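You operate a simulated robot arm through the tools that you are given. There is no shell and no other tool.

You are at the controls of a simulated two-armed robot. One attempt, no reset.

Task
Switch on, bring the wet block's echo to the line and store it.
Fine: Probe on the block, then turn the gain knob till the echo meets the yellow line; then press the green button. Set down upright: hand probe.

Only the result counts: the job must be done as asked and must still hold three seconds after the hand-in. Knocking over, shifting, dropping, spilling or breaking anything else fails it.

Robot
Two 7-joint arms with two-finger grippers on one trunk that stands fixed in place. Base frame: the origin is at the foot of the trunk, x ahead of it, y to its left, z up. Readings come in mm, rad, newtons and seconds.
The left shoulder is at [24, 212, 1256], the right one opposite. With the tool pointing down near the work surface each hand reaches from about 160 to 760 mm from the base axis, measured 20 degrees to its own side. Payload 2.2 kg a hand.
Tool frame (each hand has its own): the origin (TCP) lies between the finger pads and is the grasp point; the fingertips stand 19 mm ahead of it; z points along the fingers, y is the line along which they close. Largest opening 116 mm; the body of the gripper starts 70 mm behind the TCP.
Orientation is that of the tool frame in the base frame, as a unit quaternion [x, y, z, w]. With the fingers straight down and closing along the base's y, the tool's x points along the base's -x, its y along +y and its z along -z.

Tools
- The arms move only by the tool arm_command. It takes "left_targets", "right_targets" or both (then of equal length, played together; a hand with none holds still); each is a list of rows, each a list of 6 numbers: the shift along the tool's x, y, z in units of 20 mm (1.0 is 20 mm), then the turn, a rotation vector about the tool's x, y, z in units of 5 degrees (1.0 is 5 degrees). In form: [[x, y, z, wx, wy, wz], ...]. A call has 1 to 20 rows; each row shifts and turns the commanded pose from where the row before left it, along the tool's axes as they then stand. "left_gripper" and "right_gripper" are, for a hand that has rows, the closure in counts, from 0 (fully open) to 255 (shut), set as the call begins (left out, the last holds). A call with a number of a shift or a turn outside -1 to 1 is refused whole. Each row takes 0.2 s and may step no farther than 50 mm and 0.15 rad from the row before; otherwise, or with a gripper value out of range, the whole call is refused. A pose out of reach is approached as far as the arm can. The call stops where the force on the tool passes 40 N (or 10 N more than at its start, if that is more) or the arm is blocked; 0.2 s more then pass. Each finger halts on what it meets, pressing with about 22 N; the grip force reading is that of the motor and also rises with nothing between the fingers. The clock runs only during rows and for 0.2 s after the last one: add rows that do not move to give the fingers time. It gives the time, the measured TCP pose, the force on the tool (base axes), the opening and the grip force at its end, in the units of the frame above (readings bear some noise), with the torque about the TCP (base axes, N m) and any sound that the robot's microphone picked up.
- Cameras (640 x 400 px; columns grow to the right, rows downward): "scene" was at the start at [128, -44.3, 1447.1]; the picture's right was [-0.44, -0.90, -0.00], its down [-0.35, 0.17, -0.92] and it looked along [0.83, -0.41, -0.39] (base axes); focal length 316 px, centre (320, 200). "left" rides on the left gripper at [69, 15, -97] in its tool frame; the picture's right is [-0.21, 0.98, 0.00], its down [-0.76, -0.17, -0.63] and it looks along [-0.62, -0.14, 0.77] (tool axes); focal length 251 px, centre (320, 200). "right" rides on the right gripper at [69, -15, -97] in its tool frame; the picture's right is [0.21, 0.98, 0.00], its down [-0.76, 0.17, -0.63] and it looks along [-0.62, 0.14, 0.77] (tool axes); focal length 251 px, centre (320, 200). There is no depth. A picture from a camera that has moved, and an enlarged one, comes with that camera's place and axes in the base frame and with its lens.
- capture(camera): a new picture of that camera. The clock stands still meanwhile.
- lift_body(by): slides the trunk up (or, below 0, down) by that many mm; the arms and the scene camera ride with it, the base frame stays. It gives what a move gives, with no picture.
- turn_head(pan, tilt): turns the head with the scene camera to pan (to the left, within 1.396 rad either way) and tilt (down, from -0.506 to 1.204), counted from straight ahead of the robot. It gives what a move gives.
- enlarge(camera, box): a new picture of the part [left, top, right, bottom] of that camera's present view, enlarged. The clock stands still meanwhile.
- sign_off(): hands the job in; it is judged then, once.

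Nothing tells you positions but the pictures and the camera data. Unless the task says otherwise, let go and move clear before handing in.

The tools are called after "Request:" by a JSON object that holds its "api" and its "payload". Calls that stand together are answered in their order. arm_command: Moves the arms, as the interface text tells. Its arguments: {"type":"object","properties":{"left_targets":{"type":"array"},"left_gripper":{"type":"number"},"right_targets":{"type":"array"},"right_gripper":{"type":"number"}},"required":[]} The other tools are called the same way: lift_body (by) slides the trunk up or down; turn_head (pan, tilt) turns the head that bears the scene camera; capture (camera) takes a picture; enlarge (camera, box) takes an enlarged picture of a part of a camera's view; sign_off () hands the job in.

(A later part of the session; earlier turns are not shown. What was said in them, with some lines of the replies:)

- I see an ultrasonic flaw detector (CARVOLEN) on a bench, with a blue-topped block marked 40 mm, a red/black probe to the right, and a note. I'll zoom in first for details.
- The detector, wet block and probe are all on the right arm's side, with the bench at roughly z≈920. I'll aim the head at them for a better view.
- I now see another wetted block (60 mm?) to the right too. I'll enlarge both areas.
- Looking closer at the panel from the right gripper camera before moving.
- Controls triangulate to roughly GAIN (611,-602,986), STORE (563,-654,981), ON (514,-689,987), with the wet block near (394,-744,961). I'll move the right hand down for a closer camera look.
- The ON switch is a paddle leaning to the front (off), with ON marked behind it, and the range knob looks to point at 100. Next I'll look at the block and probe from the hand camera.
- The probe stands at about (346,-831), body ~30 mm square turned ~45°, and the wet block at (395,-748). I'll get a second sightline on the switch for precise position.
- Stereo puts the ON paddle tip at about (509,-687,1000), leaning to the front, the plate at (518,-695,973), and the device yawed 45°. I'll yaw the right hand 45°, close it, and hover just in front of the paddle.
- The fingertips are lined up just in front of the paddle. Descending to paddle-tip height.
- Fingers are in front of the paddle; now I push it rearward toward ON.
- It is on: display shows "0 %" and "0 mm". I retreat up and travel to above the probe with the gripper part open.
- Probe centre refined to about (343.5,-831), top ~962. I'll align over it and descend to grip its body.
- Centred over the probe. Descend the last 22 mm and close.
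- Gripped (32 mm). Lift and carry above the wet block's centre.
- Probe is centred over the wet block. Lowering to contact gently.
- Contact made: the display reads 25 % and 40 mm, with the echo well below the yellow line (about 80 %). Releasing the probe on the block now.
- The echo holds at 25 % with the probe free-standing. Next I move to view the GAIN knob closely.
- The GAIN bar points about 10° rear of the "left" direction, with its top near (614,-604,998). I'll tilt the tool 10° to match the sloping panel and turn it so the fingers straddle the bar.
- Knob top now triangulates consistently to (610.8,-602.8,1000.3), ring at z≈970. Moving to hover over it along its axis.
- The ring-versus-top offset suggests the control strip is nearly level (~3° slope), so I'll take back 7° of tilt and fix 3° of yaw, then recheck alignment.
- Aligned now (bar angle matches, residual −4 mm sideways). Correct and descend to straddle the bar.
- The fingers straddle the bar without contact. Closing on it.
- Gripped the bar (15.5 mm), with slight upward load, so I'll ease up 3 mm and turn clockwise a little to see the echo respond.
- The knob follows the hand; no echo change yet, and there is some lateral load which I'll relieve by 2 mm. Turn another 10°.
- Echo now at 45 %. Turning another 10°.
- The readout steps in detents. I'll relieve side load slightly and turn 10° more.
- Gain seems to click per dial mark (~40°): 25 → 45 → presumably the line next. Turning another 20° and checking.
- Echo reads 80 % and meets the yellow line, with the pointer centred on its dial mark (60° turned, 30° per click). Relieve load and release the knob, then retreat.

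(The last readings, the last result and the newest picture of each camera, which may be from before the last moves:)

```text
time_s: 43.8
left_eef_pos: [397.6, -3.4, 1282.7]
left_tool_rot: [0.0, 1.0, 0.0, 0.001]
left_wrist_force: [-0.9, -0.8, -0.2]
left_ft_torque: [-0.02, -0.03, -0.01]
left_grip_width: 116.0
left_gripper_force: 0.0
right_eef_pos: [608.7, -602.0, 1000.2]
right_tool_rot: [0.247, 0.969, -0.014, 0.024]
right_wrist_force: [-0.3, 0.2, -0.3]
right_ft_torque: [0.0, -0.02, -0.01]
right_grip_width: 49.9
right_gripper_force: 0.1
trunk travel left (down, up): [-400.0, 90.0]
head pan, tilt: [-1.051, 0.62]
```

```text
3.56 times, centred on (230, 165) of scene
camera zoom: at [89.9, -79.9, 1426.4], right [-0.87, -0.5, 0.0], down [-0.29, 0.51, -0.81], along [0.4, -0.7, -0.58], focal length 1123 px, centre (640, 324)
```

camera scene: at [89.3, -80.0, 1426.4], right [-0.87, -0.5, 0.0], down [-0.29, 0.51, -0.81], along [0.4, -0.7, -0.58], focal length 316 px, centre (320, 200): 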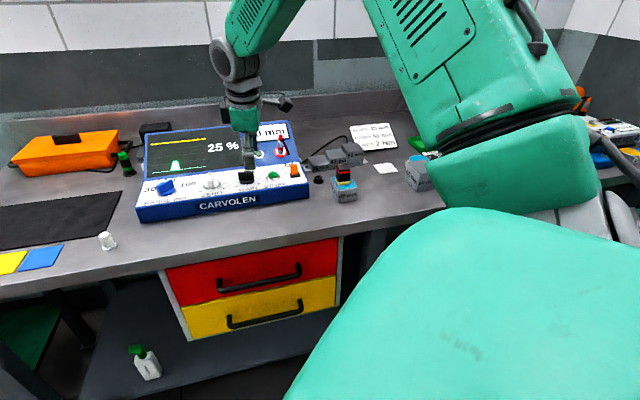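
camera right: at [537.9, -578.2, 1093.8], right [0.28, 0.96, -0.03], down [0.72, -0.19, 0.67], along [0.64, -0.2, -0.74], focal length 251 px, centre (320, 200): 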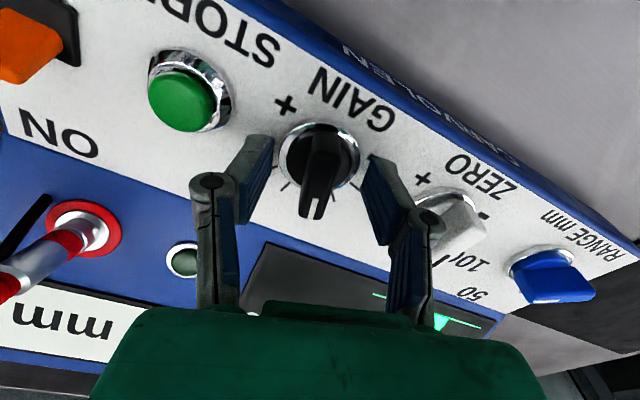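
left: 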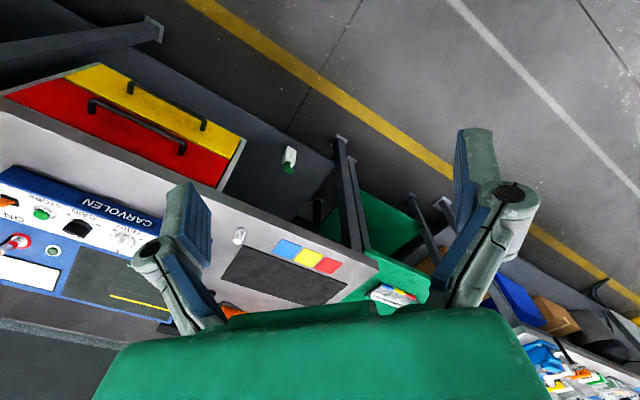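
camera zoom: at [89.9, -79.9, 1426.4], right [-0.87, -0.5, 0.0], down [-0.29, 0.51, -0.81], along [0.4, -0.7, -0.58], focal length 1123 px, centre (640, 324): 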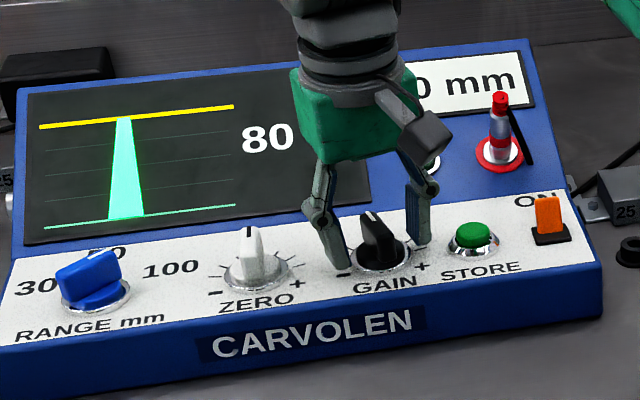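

Echo stays on the line at 80 % with the knob released. Retreat up, close the fingers and hover over STORE.

Request:
{"api": "arm_command", "payload": {"right_targets": [[0, 0, -0.5, 0, 0, 0], [0, 0, -0.8, 0, 0, 0], [0, 0, -0.8, 0, 0, 0], [0, 0, -0.9, 0, 0, 0]]}}

Request:
{"api": "arm_command", "payload": {"right_targets": [[0.2075, -0.8425, 0, 0, 0, 0], [0.2075, -0.8425, 0, 0, 0, 0], [0.2075, -0.8425, 0, 0, 0, 0], [0.2075, -0.8425, 0, 0, 0, 0], [0, 0, 0, 0, 0, 0]], "right_gripper": 255}}

Request:
{"api": "capture", "payload": {"camera": "right"}}

Request:
{"api": "enlarge", "payload": {"camera": "scene", "box": [140, 110, 320, 220]}}

```text
time_s: 44.8
left_eef_pos: [397.1, -4.9, 1282.4]
left_tool_rot: [0.001, 1.0, -0.001, 0.0]
left_wrist_force: [0.1, -0.7, -0.1]
left_ft_torque: [-0.02, 0.02, -0.01]
left_grip_width: 116.0
left_gripper_force: 0.1
right_eef_pos: [607.3, -599.6, 1060.8]
right_tool_rot: [0.246, 0.969, -0.013, 0.023]
right_wrist_force: [-0.4, -1.1, 0.2]
right_ft_torque: [0.0, 0.01, -0.03]
right_grip_width: 50.0
right_gripper_force: 0.3
trunk travel left (down, up): [-400.0, 90.0]
head pan, tilt: [-1.051, 0.62]
```

```text
time_s: 46.0
left_eef_pos: [398.4, -4.2, 1283.0]
left_tool_rot: [0.0, 1.0, -0.001, 0.001]
left_wrist_force: [-0.4, 0.3, 0.2]
left_ft_torque: [0.01, 0.01, -0.02]
left_grip_width: 116.0
left_gripper_force: 0.1
right_eef_pos: [560.0, -652.6, 1061.0]
right_tool_rot: [0.246, 0.969, -0.014, 0.023]
right_wrist_force: [0.1, -0.1, 0.3]
right_ft_torque: [-0.02, 0.0, -0.01]
right_grip_width: 0.2
right_gripper_force: 22.0
trunk travel left (down, up): [-400.0, 90.0]
head pan, tilt: [-1.051, 0.62]
```

```text
taken
camera right: at [489.0, -629.7, 1155.4], right [0.28, 0.96, -0.03], down [0.72, -0.19, 0.67], along [0.64, -0.2, -0.74], focal length 251 px, centre (320, 200)
```

right: 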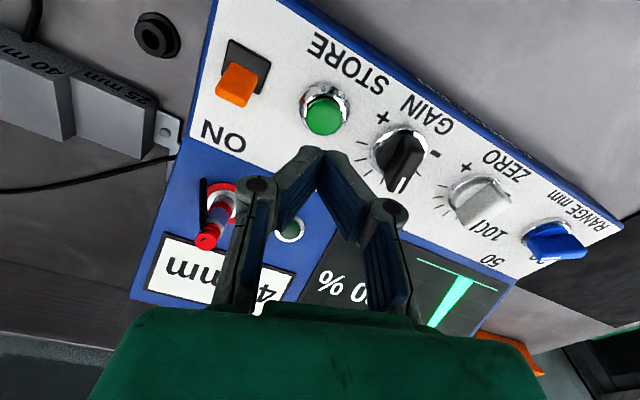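

```text
3.56 times, centred on (230, 165) of scene
camera zoom: at [89.9, -80.9, 1426.3], right [-0.87, -0.5, 0.0], down [-0.29, 0.51, -0.81], along [0.4, -0.7, -0.58], focal length 1123 px, centre (640, 324)
```

zoom: 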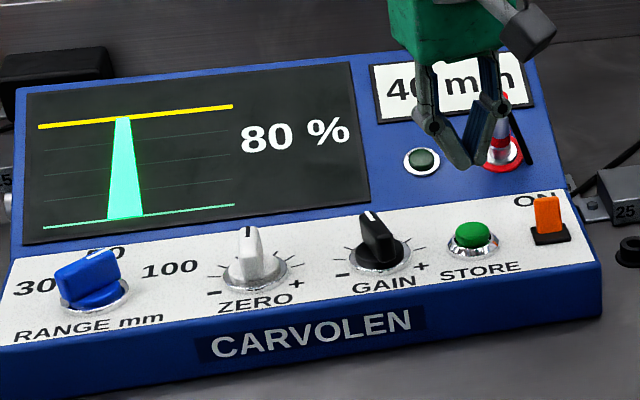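

Request:
{"api": "enlarge", "payload": {"camera": "right", "box": [290, 75, 360, 145]}}

```text
5.71 times, centred on (325, 110) of right
camera zoom: at [489.0, -629.7, 1155.4], right [0.28, 0.96, -0.03], down [0.72, -0.19, 0.67], along [0.64, -0.2, -0.74], focal length 1437 px, centre (291, 714)
```

zoom: 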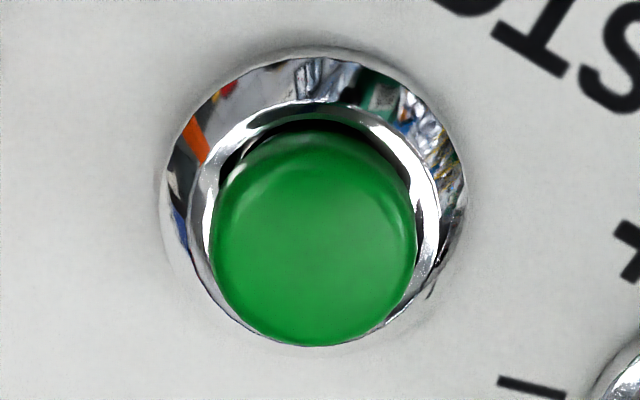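

Fine-tune 2.5 mm each way, then descend to just above the button.

Request:
{"api": "arm_command", "payload": {"right_targets": [[0.13, 0.13, 0.5, 0, 0, 0], [0, 0, 0.7, 0, 0, 0], [0, 0, 0.7, 0, 0, 0], [0, 0, 0.5, 0, 0, 0]]}}

Request:
{"api": "capture", "payload": {"camera": "right"}}

Request:
{"api": "enlarge", "payload": {"camera": "scene", "box": [230, 130, 310, 190]}}

```text
time_s: 47.0
left_eef_pos: [396.4, -3.8, 1282.9]
left_tool_rot: [0.0, 1.0, -0.001, 0.0]
left_wrist_force: [0.2, 0.4, -0.9]
left_ft_torque: [0.0, 0.01, -0.01]
left_grip_width: 116.0
left_gripper_force: 0.1
right_eef_pos: [561.2, -651.4, 1013.3]
right_tool_rot: [0.246, 0.969, -0.013, 0.023]
right_wrist_force: [-0.3, 1.6, 0.2]
right_ft_torque: [0.02, -0.01, 0.0]
right_grip_width: 0.0
right_gripper_force: 22.1
trunk travel left (down, up): [-400.0, 90.0]
head pan, tilt: [-1.051, 0.62]
```

```text
taken
camera right: at [489.8, -627.6, 1106.9], right [0.28, 0.96, -0.03], down [0.72, -0.19, 0.67], along [0.64, -0.2, -0.74], focal length 251 px, centre (320, 200)
```

right: 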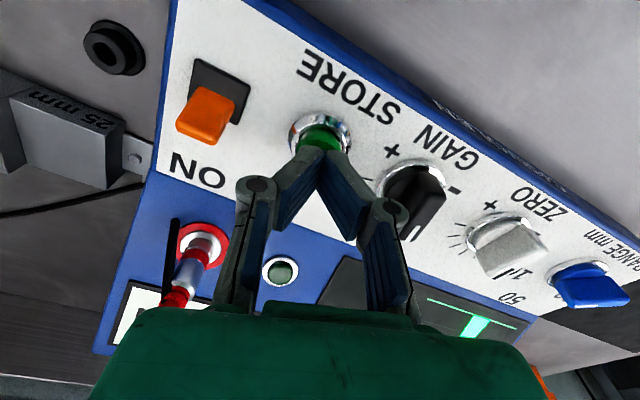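

```text
6.67 times, centred on (270, 160) of scene
camera zoom: at [89.9, -81.0, 1426.3], right [-0.87, -0.5, 0.0], down [-0.29, 0.51, -0.81], along [0.4, -0.7, -0.58], focal length 2106 px, centre (653, 467)
```

zoom: 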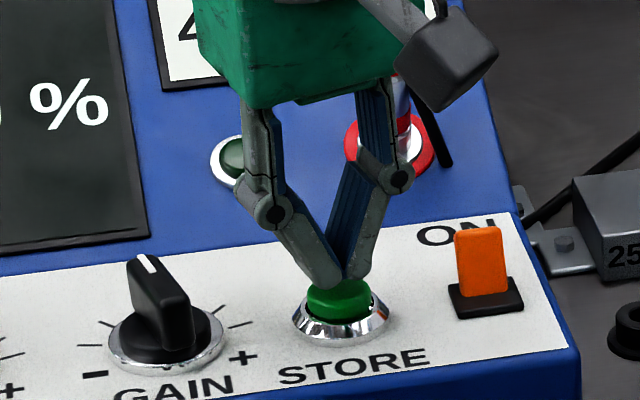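

The closed fingertips sit right over the green button. Pressing gradually.

Request:
{"api": "arm_command", "payload": {"right_targets": [[0, 0, 0.15, 0, 0, 0], [0, 0, 0.15, 0, 0, 0], [0, 0, 0.1, 0, 0, 0], [0, 0, 0.1, 0, 0, 0]]}}

Request:
{"api": "enlarge", "payload": {"camera": "scene", "box": [140, 110, 320, 220]}}

```text
time_s: 48.0
left_eef_pos: [395.9, -4.0, 1282.6]
left_tool_rot: [0.0, 1.0, -0.002, 0.001]
left_wrist_force: [-0.3, -0.4, -0.1]
left_ft_torque: [-0.01, 0.02, -0.01]
left_grip_width: 116.0
left_gripper_force: 0.0
right_eef_pos: [562.1, -649.3, 1003.6]
right_tool_rot: [0.245, 0.969, -0.013, 0.023]
right_wrist_force: [-1.2, -0.8, 2.0]
right_ft_torque: [-0.01, 0.06, 0.0]
right_grip_width: 0.0
right_gripper_force: 28.7
trunk travel left (down, up): [-400.0, 90.0]
head pan, tilt: [-1.051, 0.62]
```

```text
3.56 times, centred on (230, 165) of scene
camera zoom: at [89.3, -80.7, 1426.4], right [-0.87, -0.5, 0.0], down [-0.29, 0.51, -0.81], along [0.4, -0.7, -0.58], focal length 1123 px, centre (640, 324)
```

zoom: 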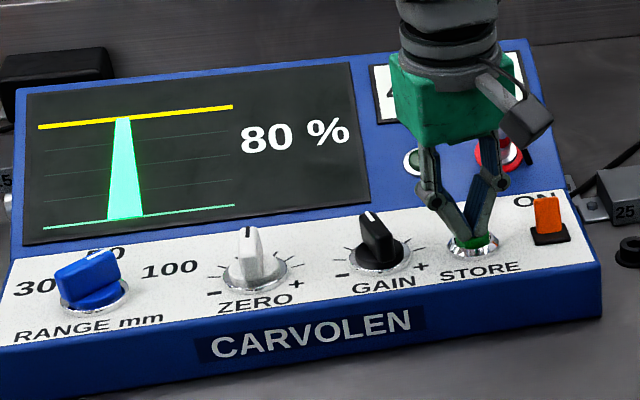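

Contact force is just starting (2 N). Continue pressing in small steps.

Request:
{"api": "arm_command", "payload": {"right_targets": [[0, 0, 0.1, 0, 0, 0], [0, 0, 0.1, 0, 0, 0]]}}

Request:
{"api": "enlarge", "payload": {"camera": "scene", "box": [140, 110, 320, 220]}}

```text
time_s: 48.6
left_eef_pos: [398.3, -4.1, 1283.6]
left_tool_rot: [0.0, 1.0, -0.001, 0.001]
left_wrist_force: [0.5, 0.0, -0.2]
left_ft_torque: [-0.02, -0.01, -0.02]
left_grip_width: 115.8
left_gripper_force: 0.1
right_eef_pos: [563.6, -649.7, 998.8]
right_tool_rot: [0.246, 0.969, -0.013, 0.023]
right_wrist_force: [-1.2, 1.2, 3.7]
right_ft_torque: [-0.01, 0.05, 0.01]
right_grip_width: 5.9
right_gripper_force: 28.2
trunk travel left (down, up): [-400.0, 90.0]
head pan, tilt: [-1.051, 0.62]
heard: click
```

```text
3.56 times, centred on (230, 165) of scene
camera zoom: at [89.1, -79.9, 1426.5], right [-0.87, -0.5, 0.0], down [-0.29, 0.51, -0.81], along [0.4, -0.7, -0.58], focal length 1123 px, centre (640, 324)
```

zoom: 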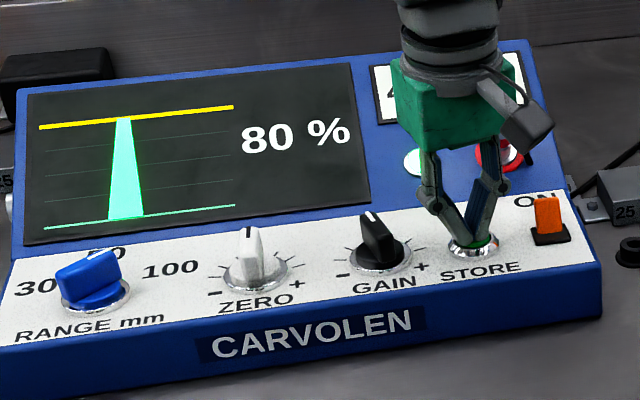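

A click was heard and the green lamp is lit: stored. Now retreat, square the hand up again (yaw 45°, vertical), and check.

Request:
{"api": "arm_command", "payload": {"right_targets": [[0, 0, -0.5, 0, 0, 0], [0, 0, -0.9, 0, 0, 0], [0, 0, -0.9, 0, 0, 0], [0, 0, -0.9, 0, 0, 0], [0, 0, 0, 0, 0, 0.82], [0, 0, 0, 0, 0, 0.82], [0, 0, 0, 0, 0, 0.82], [0, 0, 0, 0, 0, 0.82], [0, 0, 0, 0, 0.6, 0]]}}

Request:
{"api": "enlarge", "payload": {"camera": "scene", "box": [140, 110, 320, 220]}}

Request:
{"api": "enlarge", "payload": {"camera": "scene", "box": [300, 130, 400, 205]}}

```text
time_s: 50.6
left_eef_pos: [398.5, -5.7, 1282.1]
left_tool_rot: [0.0, 1.0, -0.001, 0.0]
left_wrist_force: [0.0, 0.4, -0.6]
left_ft_torque: [0.0, -0.01, -0.02]
left_grip_width: 116.0
left_gripper_force: 0.0
right_eef_pos: [558.8, -648.4, 1061.7]
right_tool_rot: [0.381, 0.925, 0.001, 0.0]
right_wrist_force: [-0.5, -0.5, 0.1]
right_ft_torque: [0.0, -0.04, 0.02]
right_grip_width: 0.0
right_gripper_force: 28.6
trunk travel left (down, up): [-400.0, 90.0]
head pan, tilt: [-1.051, 0.62]
```

```text
3.56 times, centred on (230, 165) of scene
camera zoom: at [90.3, -81.1, 1426.2], right [-0.87, -0.5, 0.0], down [-0.29, 0.51, -0.81], along [0.4, -0.7, -0.58], focal length 1123 px, centre (640, 324)
```

zoom: 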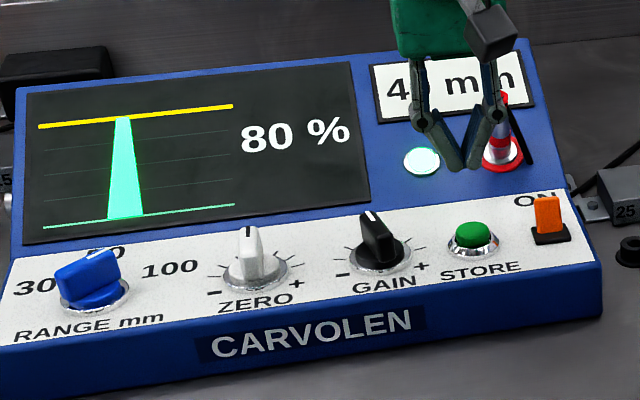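

```text
5.33 times, centred on (350, 168) of scene
camera zoom: at [90.3, -81.1, 1426.2], right [-0.87, -0.5, 0.0], down [-0.29, 0.51, -0.81], along [0.4, -0.7, -0.58], focal length 1685 px, centre (160, 373)
```

zoom: 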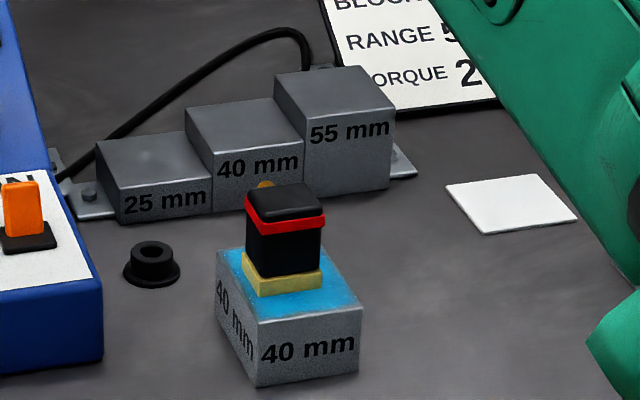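

The lamp stays lit, the echo sits on the line at 80 %, and the probe stands upright and released on the wet block. I'll raise the hand clear and do a last check.

Request:
{"api": "arm_command", "payload": {"right_targets": [[0, 0, -1, 0, 0, 0], [0, 0, -1, 0, 0, 0], [0, 0, -1, 0, 0, 0], [0, 0, -1, 0, 0, 0], [0, 0, -1, 0, 0, 0], [0, 0, -1, 0, 0, 0], [0.9, 0, -0.5, 0, 0, 0], [0.9, 0, -0.5, 0, 0, 0], [0.9, 0, -0.5, 0, 0, 0], [0.9, 0, -0.5, 0, 0, 0], [0.9, 0, 0, 0, 0, 0], [0.9, 0, 0, 0, 0, 0]]}}

Request:
{"api": "capture", "payload": {"camera": "scene"}}

Request:
{"api": "enlarge", "payload": {"camera": "scene", "box": [140, 110, 320, 220]}}

Request:
{"api": "enlarge", "payload": {"camera": "scene", "box": [300, 130, 400, 205]}}

Request:
{"api": "capture", "payload": {"camera": "right"}}

```text
time_s: 53.2
left_eef_pos: [397.2, -3.8, 1283.4]
left_tool_rot: [0.0, 1.0, -0.001, 0.002]
left_wrist_force: [0.3, -0.8, -0.5]
left_ft_torque: [0.01, 0.0, -0.01]
left_grip_width: 116.0
left_gripper_force: 0.1
right_eef_pos: [480.8, -570.9, 1222.8]
right_tool_rot: [0.381, 0.924, 0.0, 0.001]
right_wrist_force: [-0.3, 0.4, 0.1]
right_ft_torque: [-0.02, -0.03, -0.02]
right_grip_width: 0.0
right_gripper_force: 28.8
trunk travel left (down, up): [-400.0, 90.0]
head pan, tilt: [-1.051, 0.62]
```

```text
taken
camera scene: at [88.2, -78.9, 1426.5], right [-0.87, -0.5, 0.0], down [-0.29, 0.51, -0.81], along [0.4, -0.71, -0.58], focal length 316 px, centre (320, 200)
```

scene: 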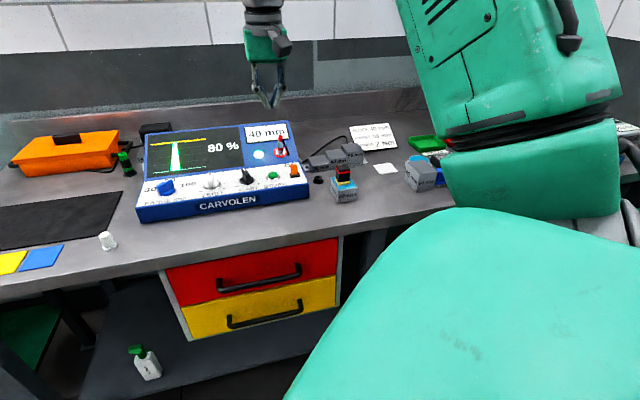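

```text
3.56 times, centred on (230, 165) of scene
camera zoom: at [88.2, -78.9, 1426.5], right [-0.87, -0.5, 0.0], down [-0.29, 0.51, -0.81], along [0.4, -0.71, -0.58], focal length 1123 px, centre (640, 324)
```

zoom: 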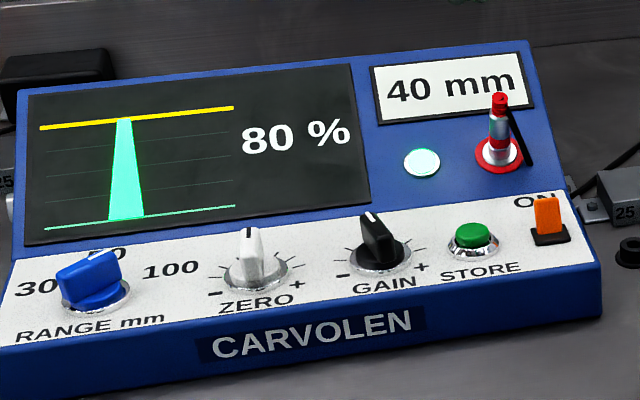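

```text
5.33 times, centred on (350, 168) of scene
camera zoom: at [88.2, -78.9, 1426.5], right [-0.87, -0.5, 0.0], down [-0.29, 0.51, -0.81], along [0.4, -0.71, -0.58], focal length 1685 px, centre (160, 373)
```

zoom: 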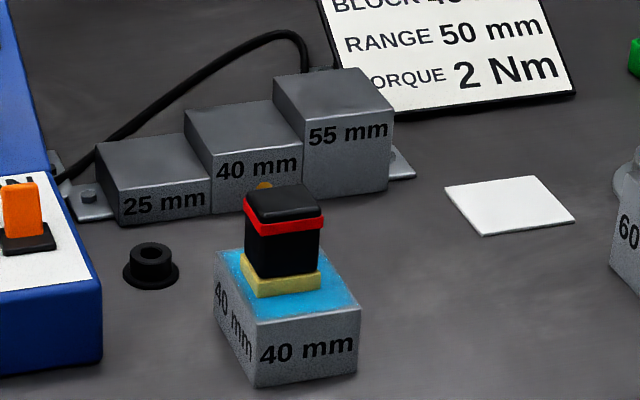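

```text
taken
camera right: at [420.7, -532.2, 1320.9], right [0.54, 0.84, 0.0], down [0.65, -0.42, 0.63], along [0.53, -0.34, -0.77], focal length 251 px, centre (320, 200)
```

right: 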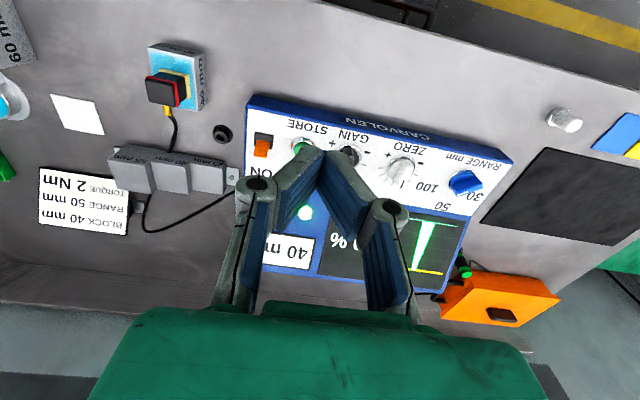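

The unit is on, the echo stands at 80 % on the yellow line, and the store lamp is lit. The probe stands upright and free on the wet block, nothing else has moved, and the hand is clear, so I'm handing in.

Request:
{"api": "sign_off", "payload": {}}

```text
The job is handed in.
```

The job is handed in: the detector is on, the wet block's echo is on the yellow line at 80 %, and it is stored. STORE gave an audible click and its lamp stayed lit.

- **Echo:** With the probe on the wet 40 mm block the display read 25 % and 40 mm. Two clicks of GAIN brought it to 80 %, and it held there after I let go of the knob.
- **Probe:** I left it standing upright and released on the wet block. I took "set down upright" to be met there, since moving it to the bench would have lost the live echo.
- **Range:** The card on the bench says RANGE 50 mm, but the range knob appears to be set at 100. I left it alone because the task did not ask for it and the echo showed clearly.

In the last pictures nothing else on the bench had moved, and the right hand was clear.
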